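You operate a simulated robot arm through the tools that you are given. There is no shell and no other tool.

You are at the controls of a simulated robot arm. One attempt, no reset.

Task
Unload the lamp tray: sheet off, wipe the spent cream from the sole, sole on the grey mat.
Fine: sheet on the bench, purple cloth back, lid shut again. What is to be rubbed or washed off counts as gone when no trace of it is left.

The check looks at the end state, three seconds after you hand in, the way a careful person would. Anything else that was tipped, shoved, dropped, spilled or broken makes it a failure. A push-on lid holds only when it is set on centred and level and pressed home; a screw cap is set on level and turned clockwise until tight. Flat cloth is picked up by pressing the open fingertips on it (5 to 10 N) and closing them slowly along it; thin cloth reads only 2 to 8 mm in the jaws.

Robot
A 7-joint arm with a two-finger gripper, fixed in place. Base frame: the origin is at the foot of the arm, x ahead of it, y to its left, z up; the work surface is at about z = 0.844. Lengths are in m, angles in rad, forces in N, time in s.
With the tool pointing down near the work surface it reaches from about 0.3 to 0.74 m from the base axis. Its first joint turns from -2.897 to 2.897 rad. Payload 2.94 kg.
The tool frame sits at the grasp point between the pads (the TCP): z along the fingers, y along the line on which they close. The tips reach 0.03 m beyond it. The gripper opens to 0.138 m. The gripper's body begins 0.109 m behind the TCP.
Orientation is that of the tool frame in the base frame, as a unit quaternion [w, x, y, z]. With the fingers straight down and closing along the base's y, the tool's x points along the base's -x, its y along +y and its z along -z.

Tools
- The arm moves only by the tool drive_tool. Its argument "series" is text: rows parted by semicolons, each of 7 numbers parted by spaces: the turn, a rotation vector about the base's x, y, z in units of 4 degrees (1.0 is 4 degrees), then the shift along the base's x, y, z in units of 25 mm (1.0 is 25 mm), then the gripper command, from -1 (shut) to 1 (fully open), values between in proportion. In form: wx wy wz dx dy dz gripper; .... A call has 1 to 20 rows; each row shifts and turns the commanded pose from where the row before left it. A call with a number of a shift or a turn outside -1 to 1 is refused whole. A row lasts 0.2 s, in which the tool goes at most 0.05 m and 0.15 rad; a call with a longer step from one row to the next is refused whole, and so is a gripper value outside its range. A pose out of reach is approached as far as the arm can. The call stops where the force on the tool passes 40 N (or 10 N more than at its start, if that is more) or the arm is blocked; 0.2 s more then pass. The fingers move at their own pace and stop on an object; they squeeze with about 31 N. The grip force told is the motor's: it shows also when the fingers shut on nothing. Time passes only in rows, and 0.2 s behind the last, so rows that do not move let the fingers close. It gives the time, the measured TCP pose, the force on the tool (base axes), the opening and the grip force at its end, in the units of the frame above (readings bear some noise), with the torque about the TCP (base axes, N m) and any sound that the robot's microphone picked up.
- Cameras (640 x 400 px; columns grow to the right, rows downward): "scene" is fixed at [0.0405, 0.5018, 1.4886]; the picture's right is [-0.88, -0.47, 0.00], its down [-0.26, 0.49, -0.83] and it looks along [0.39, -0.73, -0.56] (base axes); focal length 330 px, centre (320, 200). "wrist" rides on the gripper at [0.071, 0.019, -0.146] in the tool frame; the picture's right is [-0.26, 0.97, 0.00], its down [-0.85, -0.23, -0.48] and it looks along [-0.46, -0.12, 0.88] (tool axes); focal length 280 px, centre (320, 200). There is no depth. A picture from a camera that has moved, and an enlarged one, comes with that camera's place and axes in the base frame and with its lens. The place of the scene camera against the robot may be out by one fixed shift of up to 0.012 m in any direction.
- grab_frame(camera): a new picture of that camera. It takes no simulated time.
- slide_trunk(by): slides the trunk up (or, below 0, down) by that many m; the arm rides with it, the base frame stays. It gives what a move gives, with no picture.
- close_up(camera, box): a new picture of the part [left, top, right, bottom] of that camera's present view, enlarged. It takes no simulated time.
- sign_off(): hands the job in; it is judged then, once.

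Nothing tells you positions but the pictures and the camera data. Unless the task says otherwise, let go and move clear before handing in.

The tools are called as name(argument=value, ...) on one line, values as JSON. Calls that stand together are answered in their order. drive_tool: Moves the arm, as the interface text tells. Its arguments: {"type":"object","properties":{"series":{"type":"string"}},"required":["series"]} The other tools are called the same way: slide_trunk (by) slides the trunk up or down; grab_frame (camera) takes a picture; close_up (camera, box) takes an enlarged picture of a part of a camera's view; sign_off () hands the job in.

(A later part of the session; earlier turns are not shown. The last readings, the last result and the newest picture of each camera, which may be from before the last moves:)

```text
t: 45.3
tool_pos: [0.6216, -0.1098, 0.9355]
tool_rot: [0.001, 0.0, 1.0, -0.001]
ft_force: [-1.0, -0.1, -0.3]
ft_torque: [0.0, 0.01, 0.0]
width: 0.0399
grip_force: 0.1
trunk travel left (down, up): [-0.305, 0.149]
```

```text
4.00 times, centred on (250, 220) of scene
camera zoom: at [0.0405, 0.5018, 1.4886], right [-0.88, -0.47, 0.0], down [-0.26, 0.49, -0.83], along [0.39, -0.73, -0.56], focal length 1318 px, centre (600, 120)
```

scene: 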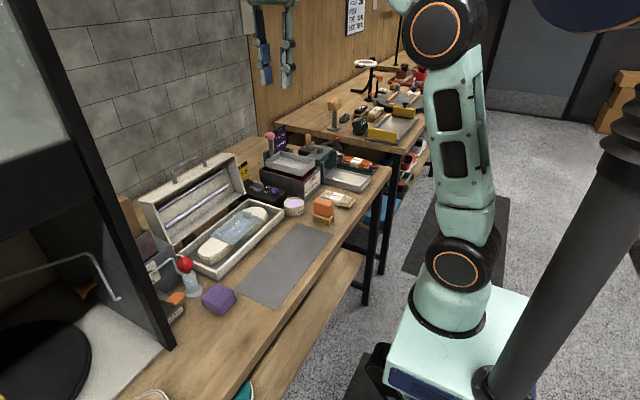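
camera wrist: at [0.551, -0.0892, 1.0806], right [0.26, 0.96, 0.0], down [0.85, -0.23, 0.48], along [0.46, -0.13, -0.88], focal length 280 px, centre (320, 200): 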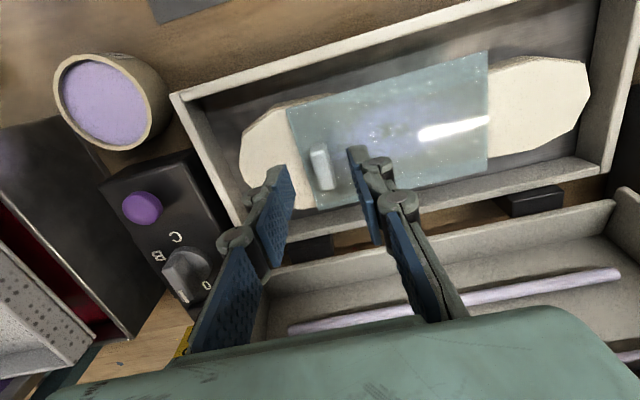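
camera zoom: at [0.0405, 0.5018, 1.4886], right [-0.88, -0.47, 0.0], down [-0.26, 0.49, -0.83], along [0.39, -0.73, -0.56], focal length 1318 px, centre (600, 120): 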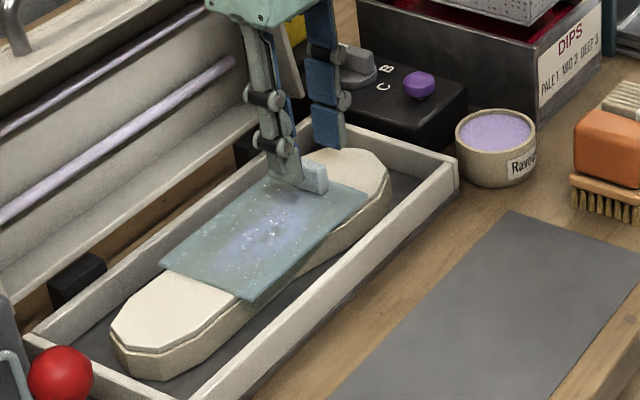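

Fingers straddle the tab. Descending gently.

drive_tool(series="0 0 0 0 0 -0.16 -0.42;0 0 0 0 0 -0.16 -0.42;0 0 0 0 0 -0.16 -0.42")

close_up(camera="scene", box=[220, 190, 280, 240])

close_up(camera="wrist", box=[240, 110, 400, 270])

```text
t: 46.1
tool_pos: [0.6212, -0.1081, 0.9247]
tool_rot: [0.0, 0.001, 1.0, -0.001]
ft_force: [-0.2, 0.6, 0.6]
ft_torque: [0.0, 0.02, 0.01]
width: 0.0401
grip_force: 0.1
trunk travel left (down, up): [-0.305, 0.149]
```

```text
8.00 times, centred on (250, 215) of scene
camera zoom: at [0.0405, 0.5018, 1.4886], right [-0.88, -0.47, 0.0], down [-0.26, 0.49, -0.83], along [0.39, -0.73, -0.56], focal length 2636 px, centre (880, 80)
```

zoom: 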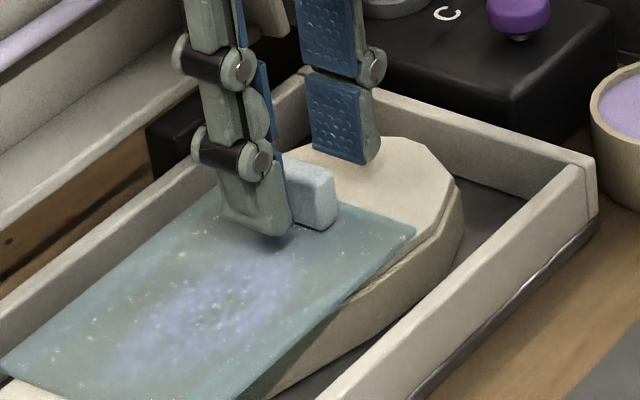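

```text
2.50 times, centred on (320, 190) of wrist
camera zoom: at [0.5507, -0.0892, 1.0691], right [0.26, 0.96, 0.0], down [0.85, -0.23, 0.48], along [0.46, -0.13, -0.88], focal length 701 px, centre (320, 225)
```

zoom: 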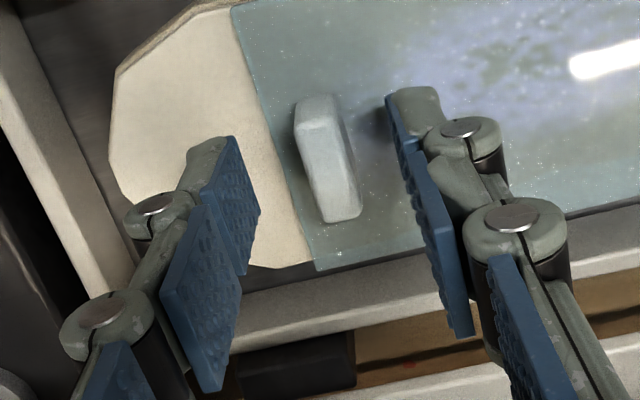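

Alignment is good. A few mm lower, then close on the tab.

drive_tool(series="0 0 0 0 0 -0.12 -0.42;0 0 0 0 0 0 -0.6;0 0 0 0 0 0 -0.75;0 0 0 0 0 0 -0.85;0 0 0 0 0 0 -1;0 0 0 0 0 0 -1;0 0 0 0 0 0 -1")

close_up(camera="wrist", box=[240, 110, 400, 270])

```text
t: 47.7
tool_pos: [0.6206, -0.1088, 0.9222]
tool_rot: [0.0, 0.002, 1.0, -0.001]
ft_force: [-1.4, -0.4, 0.8]
ft_torque: [-0.02, 0.01, 0.01]
width: 0.0108
grip_force: 31.2
trunk travel left (down, up): [-0.305, 0.149]
```

```text
2.50 times, centred on (320, 190) of wrist
camera zoom: at [0.5509, -0.0893, 1.0664], right [0.26, 0.96, 0.0], down [0.85, -0.23, 0.48], along [0.46, -0.13, -0.88], focal length 701 px, centre (320, 225)
```

zoom: 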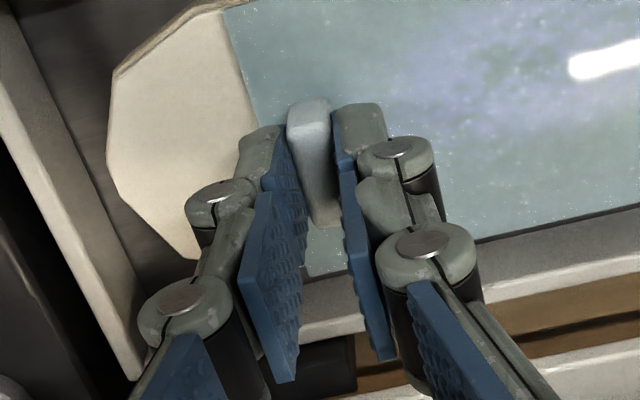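

Tab gripped. Lifting gently straight up.

drive_tool(series="0 0 0 0 0 0.15 -1;0 0 0 0 0 0.2 -1;0 0 0 0 0 0.4 -1;0 0 0 0 0 0.8 -1;0 0 0 0 0 0.8 -1")

close_up(camera="scene", box=[170, 140, 330, 285])

```text
t: 48.9
tool_pos: [0.621, -0.1087, 0.9802]
tool_rot: [0.0, 0.001, 1.0, -0.001]
ft_force: [0.0, -0.1, -0.1]
ft_torque: [0.02, 0.04, -0.01]
width: 0.0
grip_force: 28.5
trunk travel left (down, up): [-0.305, 0.149]
```

```text
2.76 times, centred on (250, 212) of scene
camera zoom: at [0.0405, 0.5018, 1.4886], right [-0.88, -0.47, 0.0], down [-0.26, 0.49, -0.83], along [0.39, -0.73, -0.56], focal length 909 px, centre (513, 166)
```

zoom: 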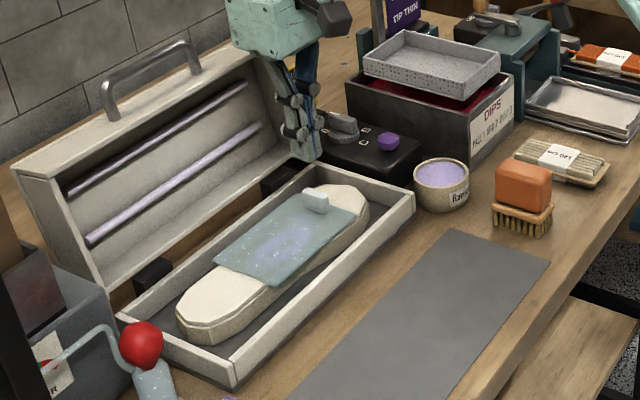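

The tab slipped out: grip was too shallow. I'll reopen, go down until the tips touch the plate, and grip deeper.

drive_tool(series="0 0 0 0 0 0 -0.55;0 0 0 0 0 0 -0.42;0 0 0 0 0 0 -0.42")

grab_frame(camera="wrist")

```text
t: 49.7
tool_pos: [0.6205, -0.1093, 0.9812]
tool_rot: [0.0, 0.001, 1.0, -0.001]
ft_force: [-0.3, 1.2, 0.6]
ft_torque: [0.03, 0.05, 0.01]
width: 0.0399
grip_force: 0.0
trunk travel left (down, up): [-0.305, 0.149]
```

```text
taken
camera wrist: at [0.5509, -0.0888, 1.1254], right [0.26, 0.96, 0.0], down [0.85, -0.23, 0.48], along [0.46, -0.13, -0.88], focal length 280 px, centre (320, 200)
```

wrist: 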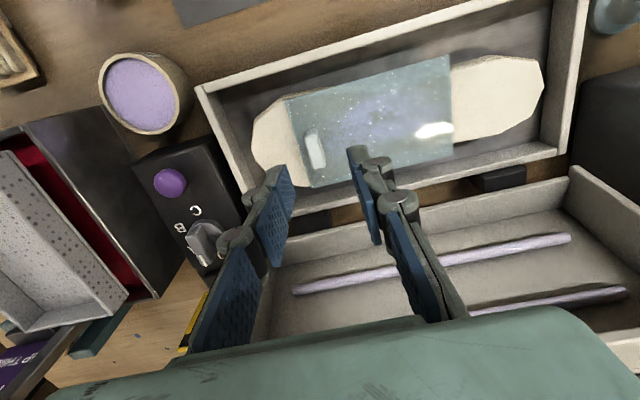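

drive_tool(series="0 0 0 0 -0.12 -0.7 -0.42;0 0 0 0 0 -0.7 -0.42;0 0 0 0 0 -0.7 -0.42;0 0 0 0 0 -0.24 -0.42;0 0 0 0 0 -0.08 -0.42")

close_up(camera="scene", box=[220, 190, 280, 240])

```text
t: 50.9
tool_pos: [0.6209, -0.1123, 0.9197]
tool_rot: [0.0, 0.001, 1.0, -0.002]
ft_force: [0.9, 0.0, -0.3]
ft_torque: [0.0, -0.01, -0.04]
width: 0.0402
grip_force: 0.0
trunk travel left (down, up): [-0.305, 0.149]
```

```text
8.00 times, centred on (250, 215) of scene
camera zoom: at [0.0405, 0.5018, 1.4886], right [-0.88, -0.47, 0.0], down [-0.26, 0.49, -0.83], along [0.39, -0.73, -0.56], focal length 2636 px, centre (880, 80)
```

zoom: 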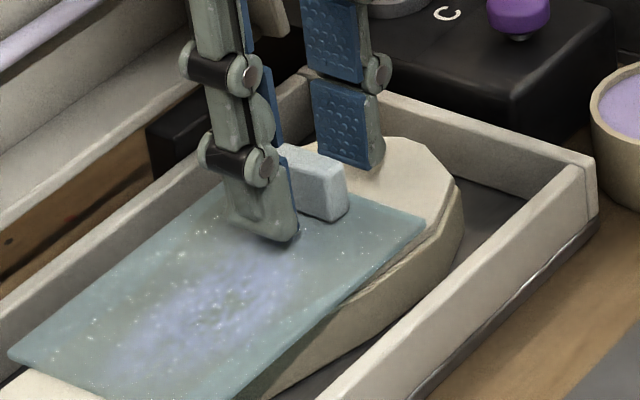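

drive_tool(series="0 0 0 0 0 -0.06 -0.42;0 0 0 0 0 -0.06 -0.42;0 0 0 0 0 0 -0.42")

drive_tool(series="0 0 0 0 0 -0.06 -0.42;0 0 0 0 0 0 -0.42")

drive_tool(series="0 0 0 0 0 -0.06 -0.42;0 0 0 0 0 0 -0.42")

```text
t: 51.7
tool_pos: [0.6217, -0.1119, 0.9179]
tool_rot: [0.0, 0.001, 1.0, -0.001]
ft_force: [-0.2, 0.1, 0.1]
ft_torque: [0.02, 0.0, 0.03]
width: 0.0398
grip_force: 0.1
trunk travel left (down, up): [-0.305, 0.149]
```

```text
t: 52.3
tool_pos: [0.6214, -0.1124, 0.9161]
tool_rot: [0.0, 0.002, 1.0, -0.001]
ft_force: [0.1, 0.7, -0.6]
ft_torque: [-0.02, 0.01, 0.01]
width: 0.0401
grip_force: 0.0
trunk travel left (down, up): [-0.305, 0.149]
```

```text
t: 52.9
tool_pos: [0.6202, -0.1123, 0.9136]
tool_rot: [0.0, 0.0, 1.0, 0.0]
ft_force: [-0.2, 0.6, 1.0]
ft_torque: [0.0, -0.02, -0.01]
width: 0.0401
grip_force: 0.0
trunk travel left (down, up): [-0.305, 0.149]
```

drive_tool(series="0 0 0 0 0 -0.06 -0.42;0 0 0 0 0 0 -0.42")

drive_tool(series="0 0 0 0 0 -0.06 -0.42;0 0 0 0 0 0 -0.42")

close_up(camera="scene", box=[220, 190, 280, 240])

```text
t: 53.5
tool_pos: [0.6216, -0.1135, 0.9125]
tool_rot: [0.0, 0.0, 1.0, -0.001]
ft_force: [-0.1, 0.0, 0.9]
ft_torque: [0.03, 0.02, -0.01]
width: 0.04
grip_force: 0.0
trunk travel left (down, up): [-0.305, 0.149]
```

```text
t: 54.1
tool_pos: [0.6218, -0.111, 0.9121]
tool_rot: [0.001, 0.001, 1.0, -0.002]
ft_force: [0.8, -0.3, 1.8]
ft_torque: [0.07, -0.01, 0.01]
width: 0.0402
grip_force: 0.1
trunk travel left (down, up): [-0.305, 0.149]
```

```text
8.00 times, centred on (250, 215) of scene
camera zoom: at [0.0405, 0.5018, 1.4886], right [-0.88, -0.47, 0.0], down [-0.26, 0.49, -0.83], along [0.39, -0.73, -0.56], focal length 2636 px, centre (880, 80)
```

zoom: 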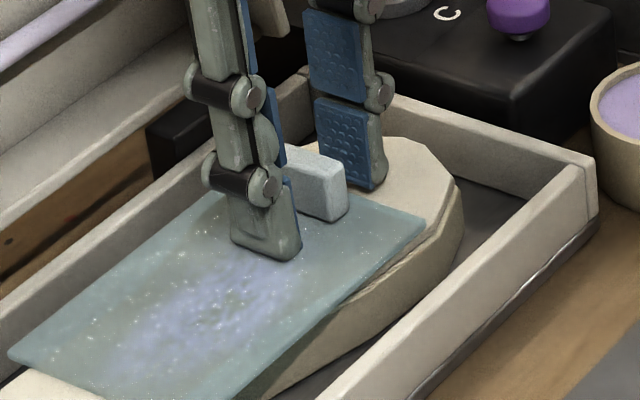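

The tips now touch the plate (plate top z≈0.882). Raise 1 mm and close on the tab.

drive_tool(series="0 0 0 0 0 0.05 -0.42;0 0 0 0 0 0 -0.6;0 0 0 0 0 0 -0.75;0 0 0 0 0 0 -0.85;0 0 0 0 0 0 -1;0 0 0 0 0 0 -1;0 0 0 0 0 0 -1")

drive_tool(series="0 0 0 0 0 0.05 -1;0 0 0 0 0 0.05 -1;0 0 0 0 0 0.05 -1;0 0 0 0 0 0.05 -1;0 0 0 0 0 0.05 -1;0 0 0 0 0 0.05 -1")

close_up(camera="scene", box=[190, 180, 300, 270])

```text
t: 55.7
tool_pos: [0.621, -0.1114, 0.9128]
tool_rot: [0.0, 0.001, 1.0, -0.001]
ft_force: [0.2, 0.5, -0.3]
ft_torque: [0.01, -0.02, -0.01]
width: 0.011
grip_force: 31.2
trunk travel left (down, up): [-0.305, 0.149]
```

```text
t: 57.1
tool_pos: [0.6216, -0.1123, 0.9205]
tool_rot: [0.001, 0.002, 1.0, -0.001]
ft_force: [-0.7, 0.7, -0.5]
ft_torque: [-0.03, 0.01, 0.02]
width: 0.0109
grip_force: 30.9
trunk travel left (down, up): [-0.305, 0.149]
```

```text
4.44 times, centred on (245, 225) of scene
camera zoom: at [0.0405, 0.5018, 1.4886], right [-0.88, -0.47, 0.0], down [-0.26, 0.49, -0.83], along [0.39, -0.73, -0.56], focal length 1465 px, centre (653, 89)
```

zoom: 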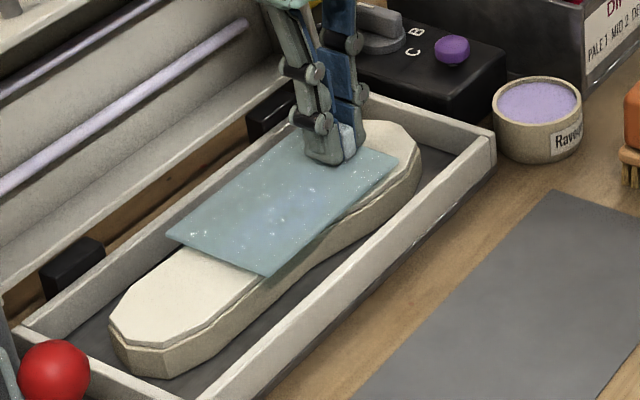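

The sheet is off and light. Lifting it and carrying it toward the free bench spot left of the mat, in front of the cloth (tab target ≈ (0.405, 0.158)).

drive_tool(series="0 0 0 0 0 0.4 -1;0 0 0 0 0 0.8 -1;0 0 0 0 0 0.8 -1;0 0 0 0 0 0.8 -1;0 0 0 -0.4 0 0.5 -1;0 0 0 -0.8 0 0 -1;0 0 0 -0.8 0 0 -1;0 0 0 -0.8 0 0 -1;0 0 0 -0.8 0 0 -1;0 0 0 -0.8 0 0 -1;0 0 0 -0.8 0 0 -1;0 0 0 -0.8 0 0 -1;0 0 0 -0.8 0 0 -1;0 0 0 -0.8 0 0 -1;0 0 0 -0.8 0 0 -1;0 0 0 -0.3 0 0 -1")

grab_frame(camera="scene")

grab_frame(camera="wrist")

```text
t: 60.5
tool_pos: [0.4039, -0.1125, 1.0021]
tool_rot: [0.0, 0.001, 1.0, -0.001]
ft_force: [-0.3, 0.0, -0.4]
ft_torque: [-0.02, 0.01, -0.04]
width: 0.0111
grip_force: 30.8
trunk travel left (down, up): [-0.305, 0.149]
```

```text
taken
```

scene: 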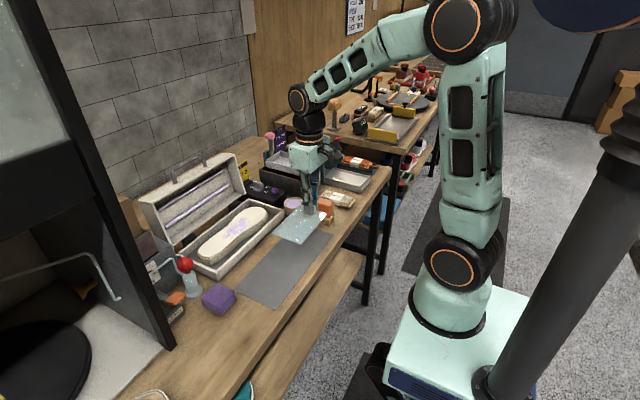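

```text
taken
camera wrist: at [0.3331, -0.0926, 1.1468], right [0.26, 0.96, 0.0], down [0.85, -0.23, 0.48], along [0.46, -0.13, -0.88], focal length 280 px, centre (320, 200)
```

wrist: 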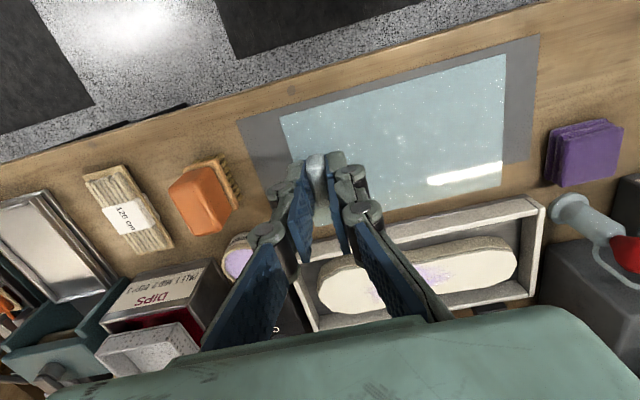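

The plate hangs level. Carrying it left.

drive_tool(series="0 0 0 0 0.5 0 -1;0 0 0 0 0.86 0 -1;0 0 0 0 0.86 0 -1;0 0 0 0 0.86 0 -1;0 0 0 0 0.86 0 -1;0 0 0 0 0.86 0 -1;0 0 0 0 0.86 0 -1;0 0 0 0 0.86 0 -1;0 0 0 0 0.86 0 -1;0 0 0 0 0.86 0 -1;0 0 0 0 0.86 0 -1;0 0 0 0 0.86 0 -1;0 0 0 0 0.86 0 -1;0 0 0 0 0 0 -1")

grab_frame(camera="scene")

grab_frame(camera="wrist")

```text
t: 63.5
tool_pos: [0.4044, 0.1588, 1.0023]
tool_rot: [0.0, 0.001, 1.0, -0.001]
ft_force: [0.2, 0.5, -0.8]
ft_torque: [-0.03, 0.02, 0.02]
width: 0.0111
grip_force: 31.1
trunk travel left (down, up): [-0.305, 0.149]
```

```text
taken
```

scene: 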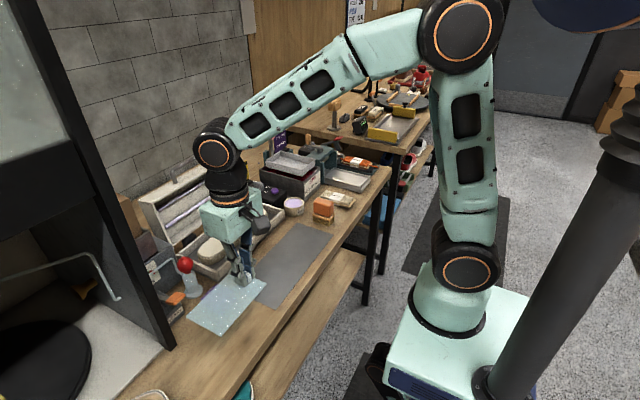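

```text
taken
camera wrist: at [0.3334, 0.1784, 1.1464], right [0.26, 0.96, 0.0], down [0.85, -0.23, 0.48], along [0.46, -0.13, -0.88], focal length 280 px, centre (320, 200)
```

wrist: 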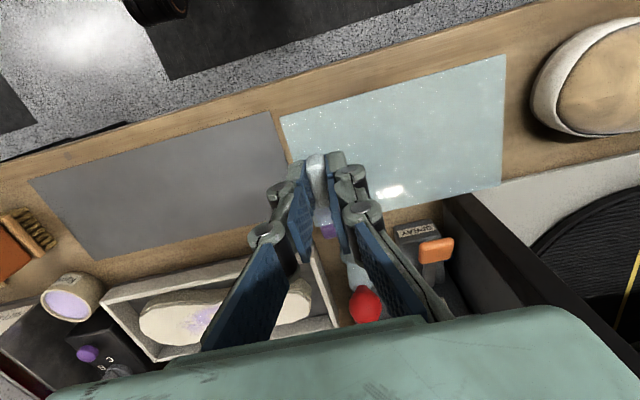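

Clear spot. Lowering the sheet, then slowly to contact.

drive_tool(series="0 0 0 -0.1 0 -0.6 -1;0 0 0 0 0 -0.6 -1;0 0 0 0 0 -0.6 -1;0 0 0 0 0 -0.6 -1;0 0 0 0 0 -0.6 -1;0 0 0 0 0 -0.6 -1;0 0 0 0 0 -0.6 -1;0 0 0 0 0 -0.2 -1;0 0 0 0 0 0 -1")

drive_tool(series="0 0 0 0 0 -0.1 -1;0 0 0 0 0 -0.1 -1;0 0 0 0 0 0 -1")

close_up(camera="scene", box=[160, 220, 300, 350])

```text
t: 65.5
tool_pos: [0.4016, 0.1578, 0.8929]
tool_rot: [0.001, 0.001, 1.0, -0.002]
ft_force: [-0.9, -0.5, -0.3]
ft_torque: [-0.03, -0.04, 0.04]
width: 0.0113
grip_force: 31.5
trunk travel left (down, up): [-0.305, 0.149]
```

```text
t: 66.3
tool_pos: [0.4011, 0.1578, 0.8871]
tool_rot: [0.0, 0.0, 1.0, -0.001]
ft_force: [0.1, -0.2, -1.0]
ft_torque: [0.01, -0.03, -0.01]
width: 0.0111
grip_force: 30.9
trunk travel left (down, up): [-0.305, 0.149]
```

```text
3.08 times, centred on (230, 285) of scene
camera zoom: at [0.0405, 0.5018, 1.4886], right [-0.88, -0.47, 0.0], down [-0.26, 0.49, -0.83], along [0.39, -0.73, -0.56], focal length 1014 px, centre (597, -62)
```

zoom: 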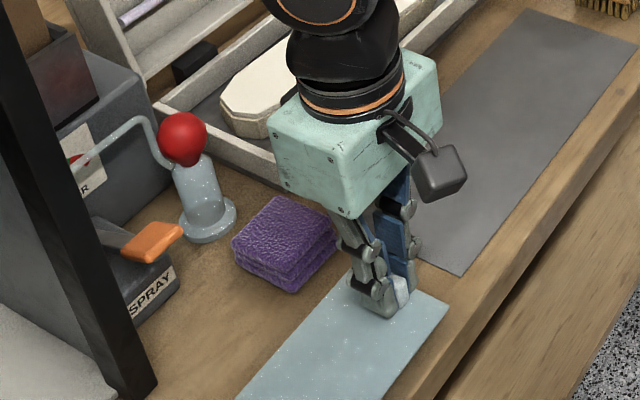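

drive_tool(series="0 0 0 0 0 -0.1 -1;0 0 0 0 0 -0.1 -1;0 0 0 0 0 0 -1")

drive_tool(series="0 0 0 0 0 -0.08 -1;0 0 0 0 0 0 -1")

drive_tool(series="0 0 0 0 0 -0.08 -1;0 0 0 0 0 0 -1")

```text
t: 67.1
tool_pos: [0.3999, 0.1571, 0.8822]
tool_rot: [0.0, 0.001, 1.0, -0.001]
ft_force: [-1.3, 0.1, -0.5]
ft_torque: [-0.04, -0.01, 0.01]
width: 0.0108
grip_force: 30.8
trunk travel left (down, up): [-0.305, 0.149]
```

```text
t: 67.7
tool_pos: [0.4011, 0.1587, 0.8807]
tool_rot: [0.0, 0.001, 1.0, -0.001]
ft_force: [-0.7, -0.3, -0.7]
ft_torque: [-0.05, 0.01, -0.03]
width: 0.0111
grip_force: 30.5
trunk travel left (down, up): [-0.305, 0.149]
```

```text
t: 68.3
tool_pos: [0.4013, 0.1589, 0.8789]
tool_rot: [0.001, 0.002, 1.0, -0.001]
ft_force: [0.6, -0.2, -1.4]
ft_torque: [-0.04, -0.01, -0.02]
width: 0.0108
grip_force: 31.1
trunk travel left (down, up): [-0.305, 0.149]
```

drive_tool(series="0 0 0 0 0 -0.06 -1;0 0 0 0 0 0 -1")

drive_tool(series="0 0 0 0 0 -0.06 -1;0 0 0 0 0 0 -1")

```text
t: 68.9
tool_pos: [0.4012, 0.1581, 0.8764]
tool_rot: [-0.001, 0.001, 1.0, 0.0]
ft_force: [0.1, -0.8, -0.7]
ft_torque: [-0.04, 0.0, 0.0]
width: 0.0113
grip_force: 30.5
trunk travel left (down, up): [-0.305, 0.149]
```

```text
t: 69.5
tool_pos: [0.4017, 0.1578, 0.8755]
tool_rot: [0.0, 0.0, 1.0, -0.002]
ft_force: [0.7, -0.3, 0.4]
ft_torque: [-0.01, 0.04, 0.0]
width: 0.011
grip_force: 30.9
trunk travel left (down, up): [-0.305, 0.149]
```

drive_tool(series="0 0 0 0 0 -0.06 -1;0 0 0 0 0 0 -1")

close_up(camera="scene", box=[190, 250, 280, 330])

```text
t: 70.1
tool_pos: [0.4006, 0.158, 0.8754]
tool_rot: [0.001, 0.002, 1.0, -0.001]
ft_force: [-0.2, -0.4, 9.2]
ft_torque: [0.03, 0.17, 0.01]
width: 0.011
grip_force: 31.4
trunk travel left (down, up): [-0.305, 0.149]
```

```text
5.00 times, centred on (235, 290) of scene
camera zoom: at [0.0405, 0.5018, 1.4886], right [-0.88, -0.47, 0.0], down [-0.26, 0.49, -0.83], along [0.39, -0.73, -0.56], focal length 1648 px, centre (745, -250)
```

zoom: 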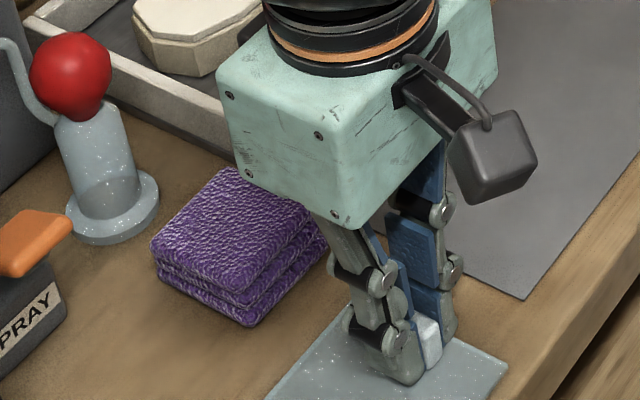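

Set down (9 N). Releasing and rising.

drive_tool(series="0 0 0 0 0 0.04 -1;0 0 0 0 0 0 -0.75;0 0 0 0 0 0 -0.6;0 0 0 0 0 0 -0.42;0 0 0 0 0 0 -0.42;0 0 0 0 0 0.3 -0.42;0 0 0 0 0 0.8 -0.42;0 0 0 0 0 0.9 -0.42;0 0 0 0 0 0.9 -0.42;0 0 0 0 0 0.9 -0.42;0 0 0 0 0 0.9 -0.42;0 0 0 0 0 0.9 -0.42;0 0 0 0 0 0.9 -0.42")

grab_frame(camera="wrist")

close_up(camera="scene", box=[140, 190, 300, 350])

```text
t: 72.9
tool_pos: [0.4017, 0.1596, 1.0375]
tool_rot: [-0.001, 0.001, 1.0, -0.001]
ft_force: [-0.1, -1.4, 0.2]
ft_torque: [-0.01, -0.01, 0.01]
width: 0.04
grip_force: 0.1
trunk travel left (down, up): [-0.305, 0.149]
```

```text
taken
camera wrist: at [0.3313, 0.1783, 1.1818], right [0.26, 0.96, 0.0], down [0.85, -0.23, 0.48], along [0.46, -0.13, -0.88], focal length 280 px, centre (320, 200)
```

wrist: 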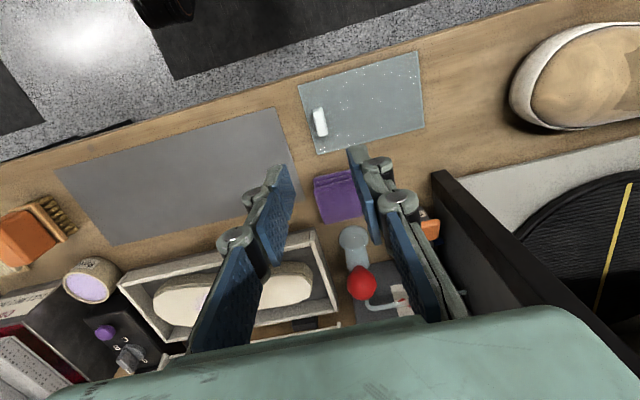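

```text
2.50 times, centred on (220, 270) of scene
camera zoom: at [0.0405, 0.5018, 1.4886], right [-0.88, -0.47, 0.0], down [-0.26, 0.49, -0.83], along [0.39, -0.73, -0.56], focal length 824 px, centre (570, 25)
```

zoom: 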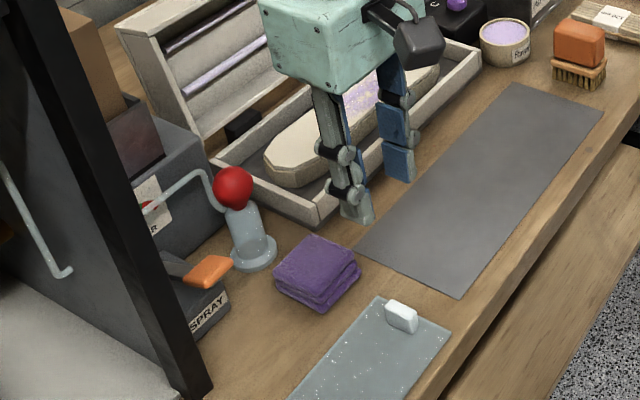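

Sheet is down safely. Now the cloth: zoom to measure it.

drive_tool(series="0 0 0 0 0.9 0 -0.1;0 0 0 0 0.9 0 0.1;0 0 0 0 0.9 0 0.1;0 0 0 0 0.9 0 0.1")

close_up(camera="wrist", box=[200, 120, 360, 250])

close_up(camera="scene", box=[190, 270, 250, 320])

```text
t: 73.9
tool_pos: [0.4011, 0.2486, 1.0393]
tool_rot: [0.0, 0.001, 1.0, -0.002]
ft_force: [0.4, 0.1, -0.1]
ft_torque: [-0.01, 0.03, -0.01]
width: 0.0757
grip_force: 0.1
trunk travel left (down, up): [-0.305, 0.149]
```

```text
3.08 times, centred on (280, 185) of wrist
camera zoom: at [0.3311, 0.2688, 1.1823], right [0.26, 0.96, 0.0], down [0.85, -0.23, 0.48], along [0.46, -0.13, -0.88], focal length 863 px, centre (443, 246)
```

zoom: 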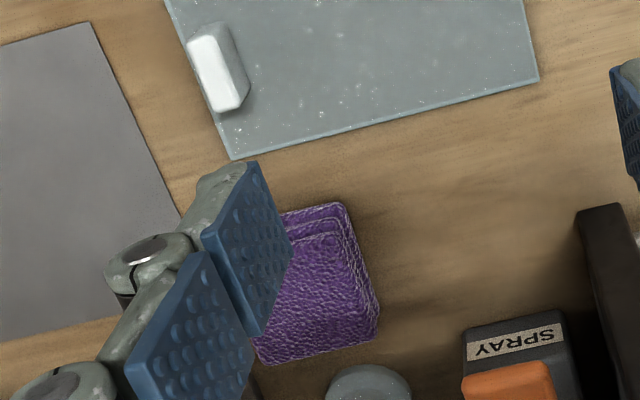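

```text
8.00 times, centred on (220, 295) of scene
camera zoom: at [0.0405, 0.5018, 1.4886], right [-0.88, -0.47, 0.0], down [-0.26, 0.49, -0.83], along [0.39, -0.73, -0.56], focal length 2636 px, centre (1120, -560)
```

zoom: 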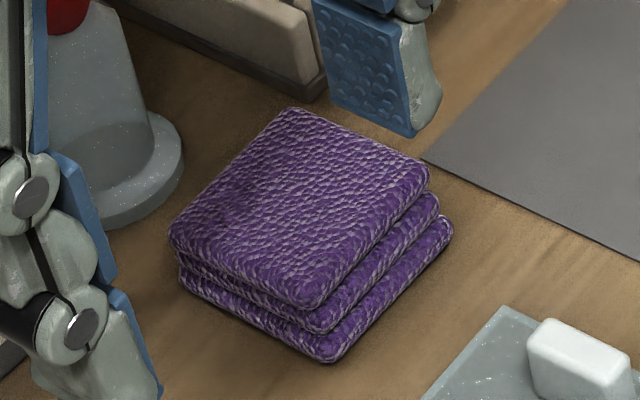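

Cloth measured at about x 0.47–0.53, y 0.133–0.187, ~22 mm thick. I'll straddle it along y from above.

drive_tool(series="0 0 0 0.79 -0.71 0 0.15;0 0 0 0.79 -0.71 0 0.2;0 0 0 0.79 -0.71 0 0.2;0 0 0 0.79 -0.71 0 0.2;0 0 0 0.79 -0.71 0 0.2;0 0 0 0 0 -0.9 0.2;0 0 0 0 0 -0.9 0.2;0 0 0 0 0 -0.9 0.2;0 0 0 0 0 -0.9 0.2")

grab_frame(camera="wrist")

close_up(camera="scene", box=[170, 230, 270, 330])

```text
t: 75.9
tool_pos: [0.5016, 0.1597, 0.948]
tool_rot: [-0.001, 0.001, 1.0, -0.003]
ft_force: [1.1, -0.5, 0.2]
ft_torque: [0.02, 0.03, 0.0]
width: 0.0827
grip_force: 0.0
trunk travel left (down, up): [-0.305, 0.149]
```

```text
taken
camera wrist: at [0.4305, 0.1795, 1.0915], right [0.26, 0.96, 0.0], down [0.85, -0.23, 0.48], along [0.46, -0.13, -0.88], focal length 280 px, centre (320, 200)
```

wrist: 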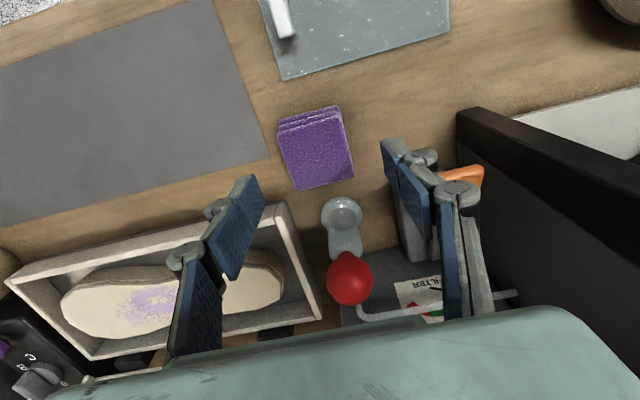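

```text
4.00 times, centred on (220, 280) of scene
camera zoom: at [0.0405, 0.5018, 1.4886], right [-0.88, -0.47, 0.0], down [-0.26, 0.49, -0.83], along [0.39, -0.73, -0.56], focal length 1318 px, centre (720, -120)
```

zoom: 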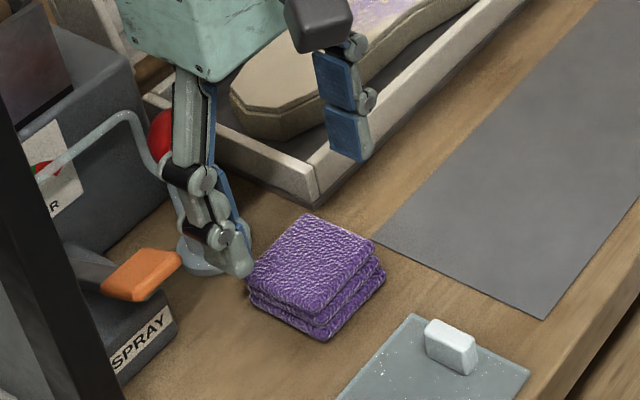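

Centred within a few mm. Descend and close gently on the cloth.

drive_tool(series="0 0 0 0.06 -0.1 -0.6 0.2;0 0 0 0 0 -0.6 0.2;0 0 0 0 0 -0.6 0.2;0 0 0 0 0 -0.6 0.2;0 0 0 0 0 -0.2 0.2;0 0 0 0 0 0 0.2")

close_up(camera="scene", box=[190, 260, 250, 320])

```text
t: 77.3
tool_pos: [0.5035, 0.1581, 0.8824]
tool_rot: [0.0, 0.001, 1.0, -0.002]
ft_force: [-0.7, -0.1, 0.8]
ft_torque: [0.0, -0.01, 0.01]
width: 0.0827
grip_force: 0.1
trunk travel left (down, up): [-0.305, 0.149]
```

```text
6.67 times, centred on (220, 290) of scene
camera zoom: at [0.0405, 0.5018, 1.4886], right [-0.88, -0.47, 0.0], down [-0.26, 0.49, -0.83], along [0.39, -0.73, -0.56], focal length 2197 px, centre (987, -400)
```

zoom: 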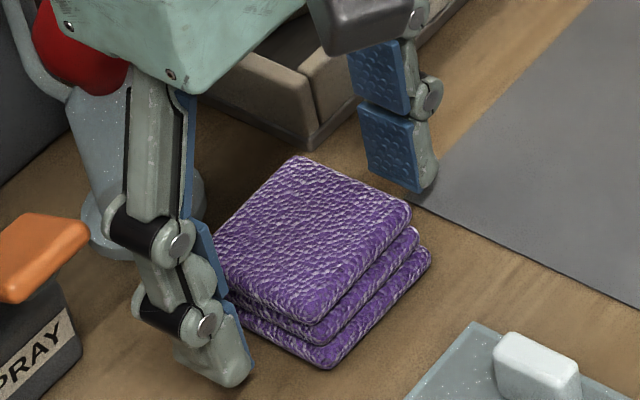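

drive_tool(series="0 0 0 0 0 0 0;0 0 0 0 0 0 -0.1;0 0 0 0 0 0 -0.2;0 0 0 0 0 0 -0.3;0 0 0 0 0 0 -0.5;0 0 0 0 0 0 -1;0 0 0 0 0 0 -1;0 0 0 0 0 0 -1")

close_up(camera="scene", box=[190, 260, 250, 320])

```text
t: 79.1
tool_pos: [0.5018, 0.1572, 0.8819]
tool_rot: [0.001, 0.001, 1.0, -0.001]
ft_force: [-0.4, -1.1, 0.2]
ft_torque: [0.01, -0.02, -0.02]
width: 0.0547
grip_force: 30.9
trunk travel left (down, up): [-0.305, 0.149]
```

```text
6.67 times, centred on (220, 290) of scene
camera zoom: at [0.0405, 0.5018, 1.4886], right [-0.88, -0.47, 0.0], down [-0.26, 0.49, -0.83], along [0.39, -0.73, -0.56], focal length 2197 px, centre (987, -400)
```

zoom: 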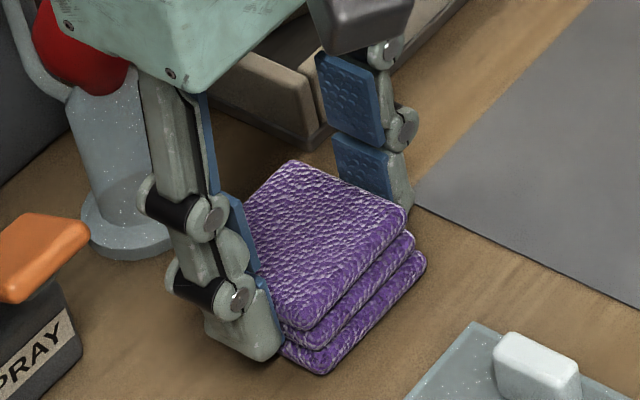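

Cloth held at 54.7 mm. Lifting (home pose noted: 0.502, 0.157, 0.882).

drive_tool(series="0 0 0 0 0 0.2 -1;0 0 0 0 0 0.5 -1;0 0 0 0 0 0.8 -1;0 0 0 0 0 0.8 -1;0 0 0 0 0 0.8 -1;0 0 0 0 0 0.8 -1;0 0 0 0 0 0.8 -1;0 0 0 0 0 0.5 -1")

close_up(camera="scene", box=[160, 180, 300, 320])

grab_frame(camera="wrist")

```text
t: 80.9
tool_pos: [0.5015, 0.1563, 1.0121]
tool_rot: [0.002, 0.001, 1.0, -0.001]
ft_force: [-0.5, 0.2, -0.2]
ft_torque: [-0.03, 0.0, -0.01]
width: 0.0546
grip_force: 31.0
trunk travel left (down, up): [-0.305, 0.149]
```

```text
2.86 times, centred on (230, 250) of scene
camera zoom: at [0.0405, 0.5018, 1.4886], right [-0.88, -0.47, 0.0], down [-0.26, 0.49, -0.83], along [0.39, -0.73, -0.56], focal length 942 px, centre (577, 57)
```

zoom: 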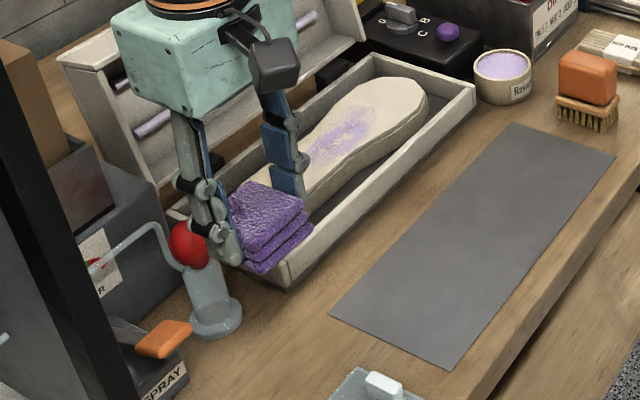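

```text
taken
camera wrist: at [0.4313, 0.1763, 1.1569], right [0.26, 0.96, 0.0], down [0.85, -0.23, 0.48], along [0.46, -0.13, -0.88], focal length 280 px, centre (320, 200)
```

wrist: 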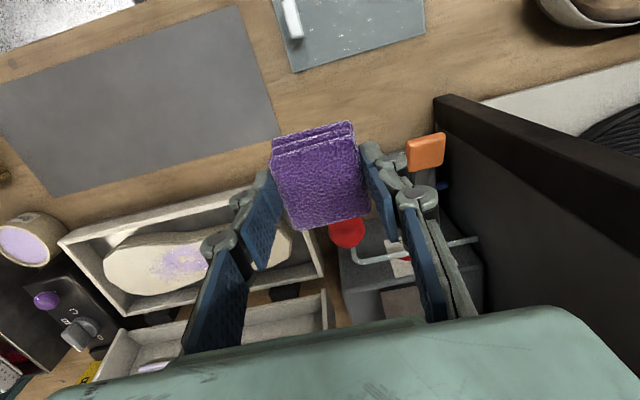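

Cream lies around x 0.59–0.645, y −0.11 to −0.015 on the sole (top z≈0.879). Moving the cloth over it.

drive_tool(series="0 0 0 0 -0.9 0 -1;0 0 0 0 -0.9 0 -1;0 0 0 0 -0.9 0 -1;0 0 0 0 -0.9 0 -1;0 0 0 0 -0.9 0 -1;0 0 0 0.6 -0.75 0 -1;0 0 0 0.6 -0.75 0 -1;0 0 0 0.6 -0.75 0 -1;0 0 0 0.6 -0.75 0 -1;0 0 0 0.6 -0.75 0 -1;0 0 0 0.6 -0.75 0 -1;0 0 0 0.6 -0.75 0 -1;0 0 0 0 0 -0.8 -1;0 0 0 0 0 -0.8 -1;0 0 0 0 0 -0.8 -1;0 0 0 0 0 -0.6 -1;0 0 0 0 0 0 -1")

close_up(camera="scene", box=[180, 160, 310, 280])

grab_frame(camera="wrist")

```text
t: 84.5
tool_pos: [0.6063, -0.0876, 0.9362]
tool_rot: [0.0, 0.0, 1.0, 0.0]
ft_force: [-0.4, -0.4, -0.4]
ft_torque: [0.01, 0.03, 0.01]
width: 0.0545
grip_force: 30.4
trunk travel left (down, up): [-0.305, 0.149]
```

```text
3.33 times, centred on (245, 220) of scene
camera zoom: at [0.0405, 0.5018, 1.4886], right [-0.88, -0.47, 0.0], down [-0.26, 0.49, -0.83], along [0.39, -0.73, -0.56], focal length 1098 px, centre (570, 133)
```

zoom: 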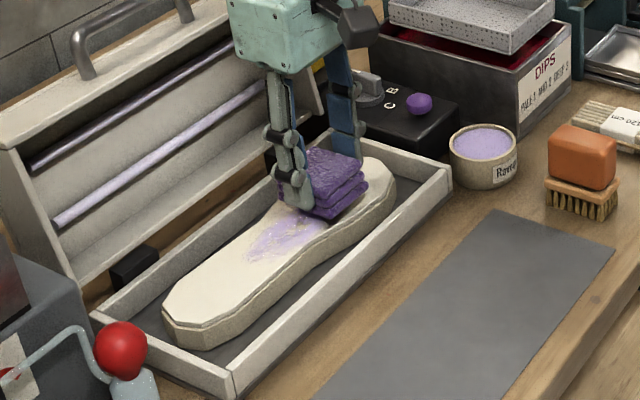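

```text
taken
camera wrist: at [0.5364, -0.0672, 1.0806], right [0.26, 0.96, 0.0], down [0.85, -0.23, 0.48], along [0.46, -0.13, -0.88], focal length 280 px, centre (320, 200)
```

wrist: 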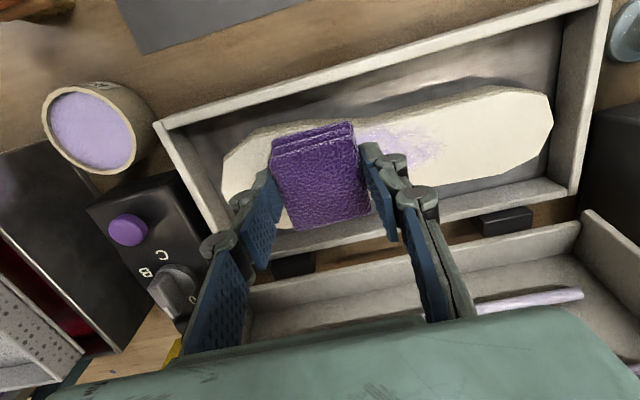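

Descending to contact.

drive_tool(series="0 0 0 0 0 -0.16 -1;0 0 0 0 0 -0.16 -1;0 0 0 0 0 -0.16 -1;0 0 0 0 0 -0.12 -1;0 0 0 0 0 0 -1")

drive_tool(series="0 0 0 0 0 -0.08 -1;0 0 0 0 0 0 -1")

drive_tool(series="0 0 0 0 0 -0.08 -1;0 0 0 0 0 0 -1")

```text
t: 85.7
tool_pos: [0.6067, -0.0869, 0.9221]
tool_rot: [0.0, 0.0, 1.0, -0.001]
ft_force: [0.6, 0.4, 0.2]
ft_torque: [-0.02, -0.01, 0.0]
width: 0.0545
grip_force: 30.4
trunk travel left (down, up): [-0.305, 0.149]
```

```text
t: 86.3
tool_pos: [0.6065, -0.0872, 0.9199]
tool_rot: [0.0, 0.001, 1.0, -0.001]
ft_force: [0.4, -0.3, -0.2]
ft_torque: [0.02, -0.01, -0.02]
width: 0.0547
grip_force: 31.0
trunk travel left (down, up): [-0.305, 0.149]
```

```text
t: 86.9
tool_pos: [0.6065, -0.0867, 0.9208]
tool_rot: [0.002, 0.001, 1.0, -0.002]
ft_force: [-0.3, 1.8, 10.2]
ft_torque: [0.1, 0.07, 0.01]
width: 0.0546
grip_force: 30.3
trunk travel left (down, up): [-0.305, 0.149]
```

Contact with ~10 N. First wiping stroke along y.

drive_tool(series="0 0 0 0 -0.4 0 -1;0 0 0 0 -0.4 0 -1;0 0 0 0 0.4 0 -1;0 0 0 0 0.4 0 -1;0 0 0 0 0.4 0 -1;0 0 0 0 0.4 0 -1;0 0 0 0 0.4 0 -1;0 0 0 0 0.4 0 -1;0 0 0 0 0.4 0 -1;0 0 0 0 0.4 0 -1;0 0 0 0 0.4 0 -1;0 0 0 0 0.4 0 -1")

grab_frame(camera="wrist")

close_up(camera="scene", box=[180, 160, 310, 280])

```text
t: 89.5
tool_pos: [0.6058, -0.0081, 0.9197]
tool_rot: [0.001, 0.001, 1.0, -0.001]
ft_force: [-0.3, -13.0, 20.0]
ft_torque: [-0.65, -0.05, -0.08]
width: 0.0548
grip_force: 31.1
trunk travel left (down, up): [-0.305, 0.149]
```

```text
taken
camera wrist: at [0.535, 0.0115, 1.0639], right [0.26, 0.96, 0.0], down [0.85, -0.23, 0.48], along [0.46, -0.13, -0.88], focal length 280 px, centre (320, 200)
```

wrist: 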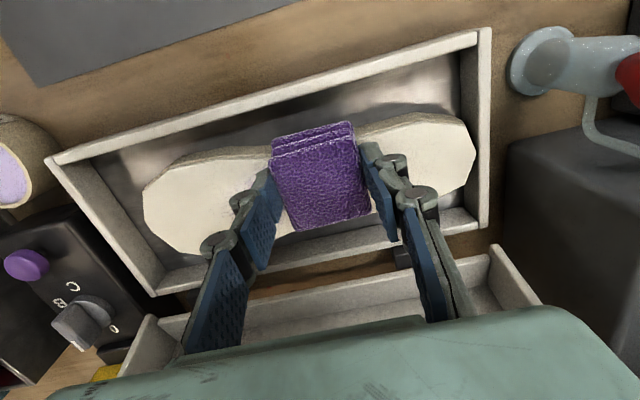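

```text
3.33 times, centred on (245, 220) of scene
camera zoom: at [0.0405, 0.5018, 1.4886], right [-0.88, -0.47, 0.0], down [-0.26, 0.49, -0.83], along [0.39, -0.73, -0.56], focal length 1098 px, centre (570, 133)
```

zoom: 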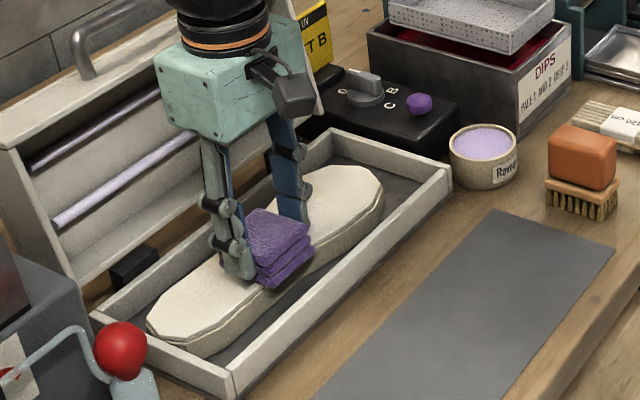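

Cream is coming off; the sole slid a bit toward the tray end, which is fine. Lifting to inspect.

drive_tool(series="0 0 0 0 0.4 0 -1;0 0 0 0 0.4 0 -1;0 0 0 0 0 0.5 -1;0 0 0 0 0 1 -1;0 0 0 0 0 1 -1;0 0 0 -0.6 0.8 1 -1;0 0 0 -0.8 0.9 0.5 -1;0 0 0 -0.8 0.9 0 -1")

close_up(camera="wrist", box=[40, 120, 340, 320])

close_up(camera="scene", box=[190, 190, 290, 280])

```text
t: 91.3
tool_pos: [0.5509, 0.0774, 1.0176]
tool_rot: [0.0, 0.002, 1.0, -0.001]
ft_force: [-0.9, 0.2, -0.6]
ft_torque: [0.01, 0.02, -0.03]
width: 0.0546
grip_force: 31.1
trunk travel left (down, up): [-0.305, 0.149]
```

```text
2.00 times, centred on (190, 220) of wrist
camera zoom: at [0.4809, 0.0971, 1.162], right [0.26, 0.96, 0.0], down [0.85, -0.23, 0.48], along [0.46, -0.13, -0.88], focal length 561 px, centre (580, 160)
```

zoom: 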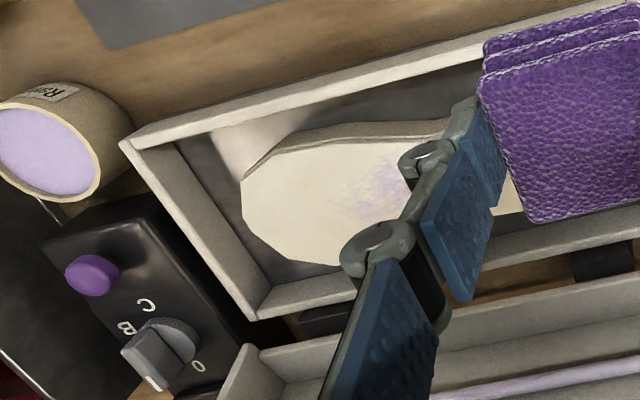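

```text
4.44 times, centred on (240, 235) of scene
camera zoom: at [0.0405, 0.5018, 1.4886], right [-0.88, -0.47, 0.0], down [-0.26, 0.49, -0.83], along [0.39, -0.73, -0.56], focal length 1465 px, centre (676, 44)
```

zoom: 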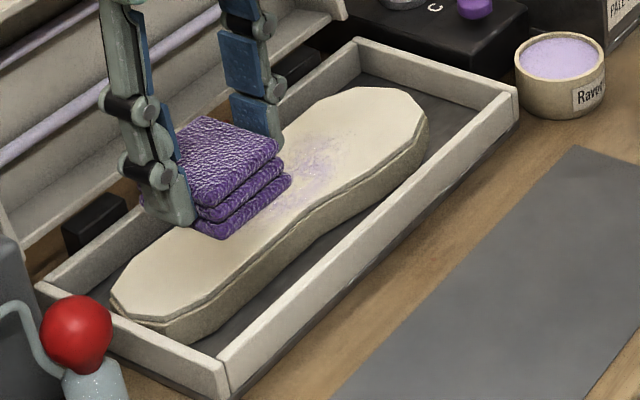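

Faint traces remain around x 0.59–0.64, y −0.095 to −0.01. Another stroke with a lifted return.

drive_tool(series="0 0 0 0.26 -0.96 0 -1;0 0 0 0.26 -0.96 0 -1;0 0 0 0.26 -0.96 0 -1;0 0 0 0.26 -0.96 0 -1;0 0 0 0.26 -0.96 0 -1;0 0 0 0.26 -0.96 0 -1;0 0 0 0.26 -0.96 0 -1;0 0 0 0.26 -0.96 0 -1;0 0 0 0 0 -0.8 -1;0 0 0 0 0 -0.8 -1;0 0 0 0 0 -0.8 -1;0 0 0 0 0 -0.8 -1;0 0 0 0 0 -0.4 -1;0 0 0 0 0 -0.2 -1;0 0 0 0 0 -0.1 -1;0 0 0 0 0 0 -1")

```text
t: 94.7
tool_pos: [0.6033, -0.115, 0.9209]
tool_rot: [0.0, 0.0, 1.0, -0.001]
ft_force: [0.3, 0.5, -0.6]
ft_torque: [-0.02, 0.04, 0.01]
width: 0.0547
grip_force: 30.4
trunk travel left (down, up): [-0.305, 0.149]
```

drive_tool(series="0 0 0 0 0 -0.14 -1;0 0 0 0 0.42 0 -1;0 0 0 0 0.42 0 -1;0 0 0 0 0.42 0 -1;0 0 0 0 0.42 0 -1;0 0 0 0 0.42 0 -1;0 0 0 0 0.42 0 -1;0 0 0 0 0.42 0 -1;0 0 0 0 0.42 0 -1;0 0 0 0 0.42 0 -1;0 0 0 0 0.42 0 -1;0 0 0 0 0.42 0 -1;0 0 0 0 0.42 0 -1")

close_up(camera="scene", box=[190, 190, 290, 280])

```text
t: 97.5
tool_pos: [0.602, 0.0101, 0.9194]
tool_rot: [0.002, 0.001, 1.0, -0.002]
ft_force: [-0.7, -16.5, 22.0]
ft_torque: [-0.7, -0.13, -0.17]
width: 0.0545
grip_force: 31.1
trunk travel left (down, up): [-0.305, 0.149]
```

```text
4.44 times, centred on (240, 235) of scene
camera zoom: at [0.0405, 0.5018, 1.4886], right [-0.88, -0.47, 0.0], down [-0.26, 0.49, -0.83], along [0.39, -0.73, -0.56], focal length 1465 px, centre (676, 44)
```

zoom: 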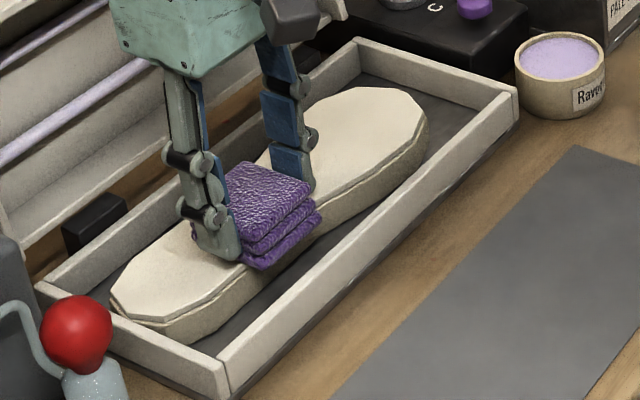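

Good. Next a stroke further back (x≈0.632).

drive_tool(series="0 0 0 0 0 0.6 -1;0 0 0 0 0 0.6 -1;0 0 0 0.2 -0.84 0 -1;0 0 0 0.2 -0.84 0 -1;0 0 0 0.2 -0.84 0 -1;0 0 0 0.2 -0.84 0 -1;0 0 0 0.2 -0.84 0 -1;0 0 0 0.2 -0.84 0 -1;0 0 0 0 0 -0.6 -1;0 0 0 0 0 -0.4 -1;0 0 0 0 0 -0.12 -1;0 0 0 0 0 -0.12 -1;0 0 0 0 0 0 -1")

```text
t: 100.3
tool_pos: [0.6328, -0.1151, 0.9198]
tool_rot: [0.003, 0.001, 1.0, -0.001]
ft_force: [0.6, -0.7, 15.8]
ft_torque: [0.12, 0.28, -0.01]
width: 0.0547
grip_force: 31.1
trunk travel left (down, up): [-0.305, 0.149]
```

drive_tool(series="0 0 0 0 0.42 0 -1;0 0 0 0 0.42 0 -1;0 0 0 0 0.42 0 -1;0 0 0 0 0.42 0 -1;0 0 0 0 0.42 0 -1;0 0 0 0 0.42 0 -1;0 0 0 0 0.42 0 -1;0 0 0 0 0.42 0 -1;0 0 0 0 0.42 0 -1;0 0 0 0 0.42 0 -1;0 0 0 0 0.42 0 -1;0 0 0 0 0.42 0 -1;0 0 0 0 0 0.6 -1;0 0 0 -0.5 0.8 1 -1;0 0 0 -0.9 0.9 1 -1;0 0 0 -0.9 0.9 1 -1;0 0 0 -0.9 0.9 0 -1;0 0 0 -0.9 0.9 0 -1")

close_up(camera="wrist", box=[20, 150, 320, 350])

close_up(camera="scene", box=[190, 190, 290, 280])

```text
t: 104.1
tool_pos: [0.5305, 0.1216, 1.0052]
tool_rot: [-0.001, 0.001, 1.0, -0.001]
ft_force: [-0.1, 0.1, 0.3]
ft_torque: [0.04, 0.0, 0.0]
width: 0.0547
grip_force: 31.4
trunk travel left (down, up): [-0.305, 0.149]
```

```text
2.00 times, centred on (170, 250) of wrist
camera zoom: at [0.461, 0.1411, 1.15], right [0.26, 0.96, 0.0], down [0.85, -0.23, 0.48], along [0.46, -0.13, -0.88], focal length 561 px, centre (620, 100)
```

zoom: 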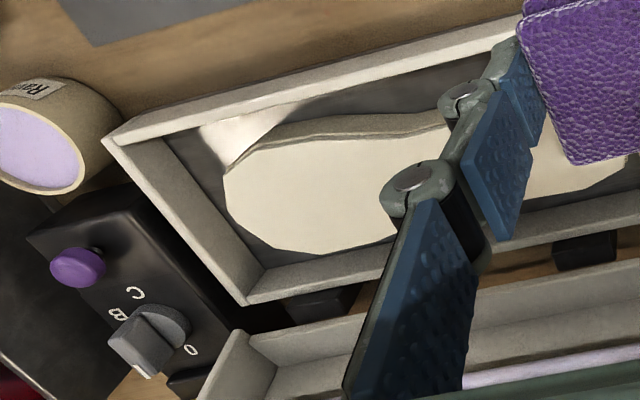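

```text
4.44 times, centred on (240, 235) of scene
camera zoom: at [0.0405, 0.5018, 1.4886], right [-0.88, -0.47, 0.0], down [-0.26, 0.49, -0.83], along [0.39, -0.73, -0.56], focal length 1465 px, centre (676, 44)
```

zoom: 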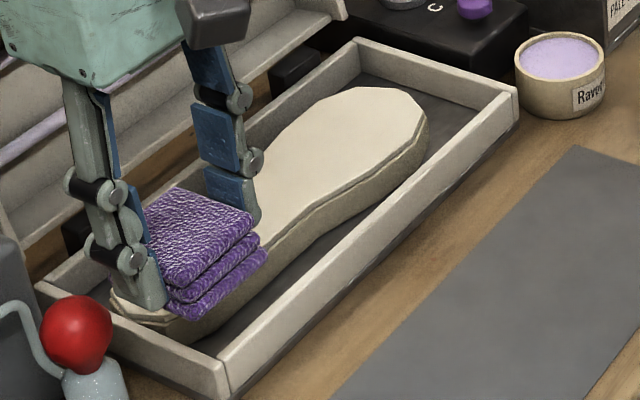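

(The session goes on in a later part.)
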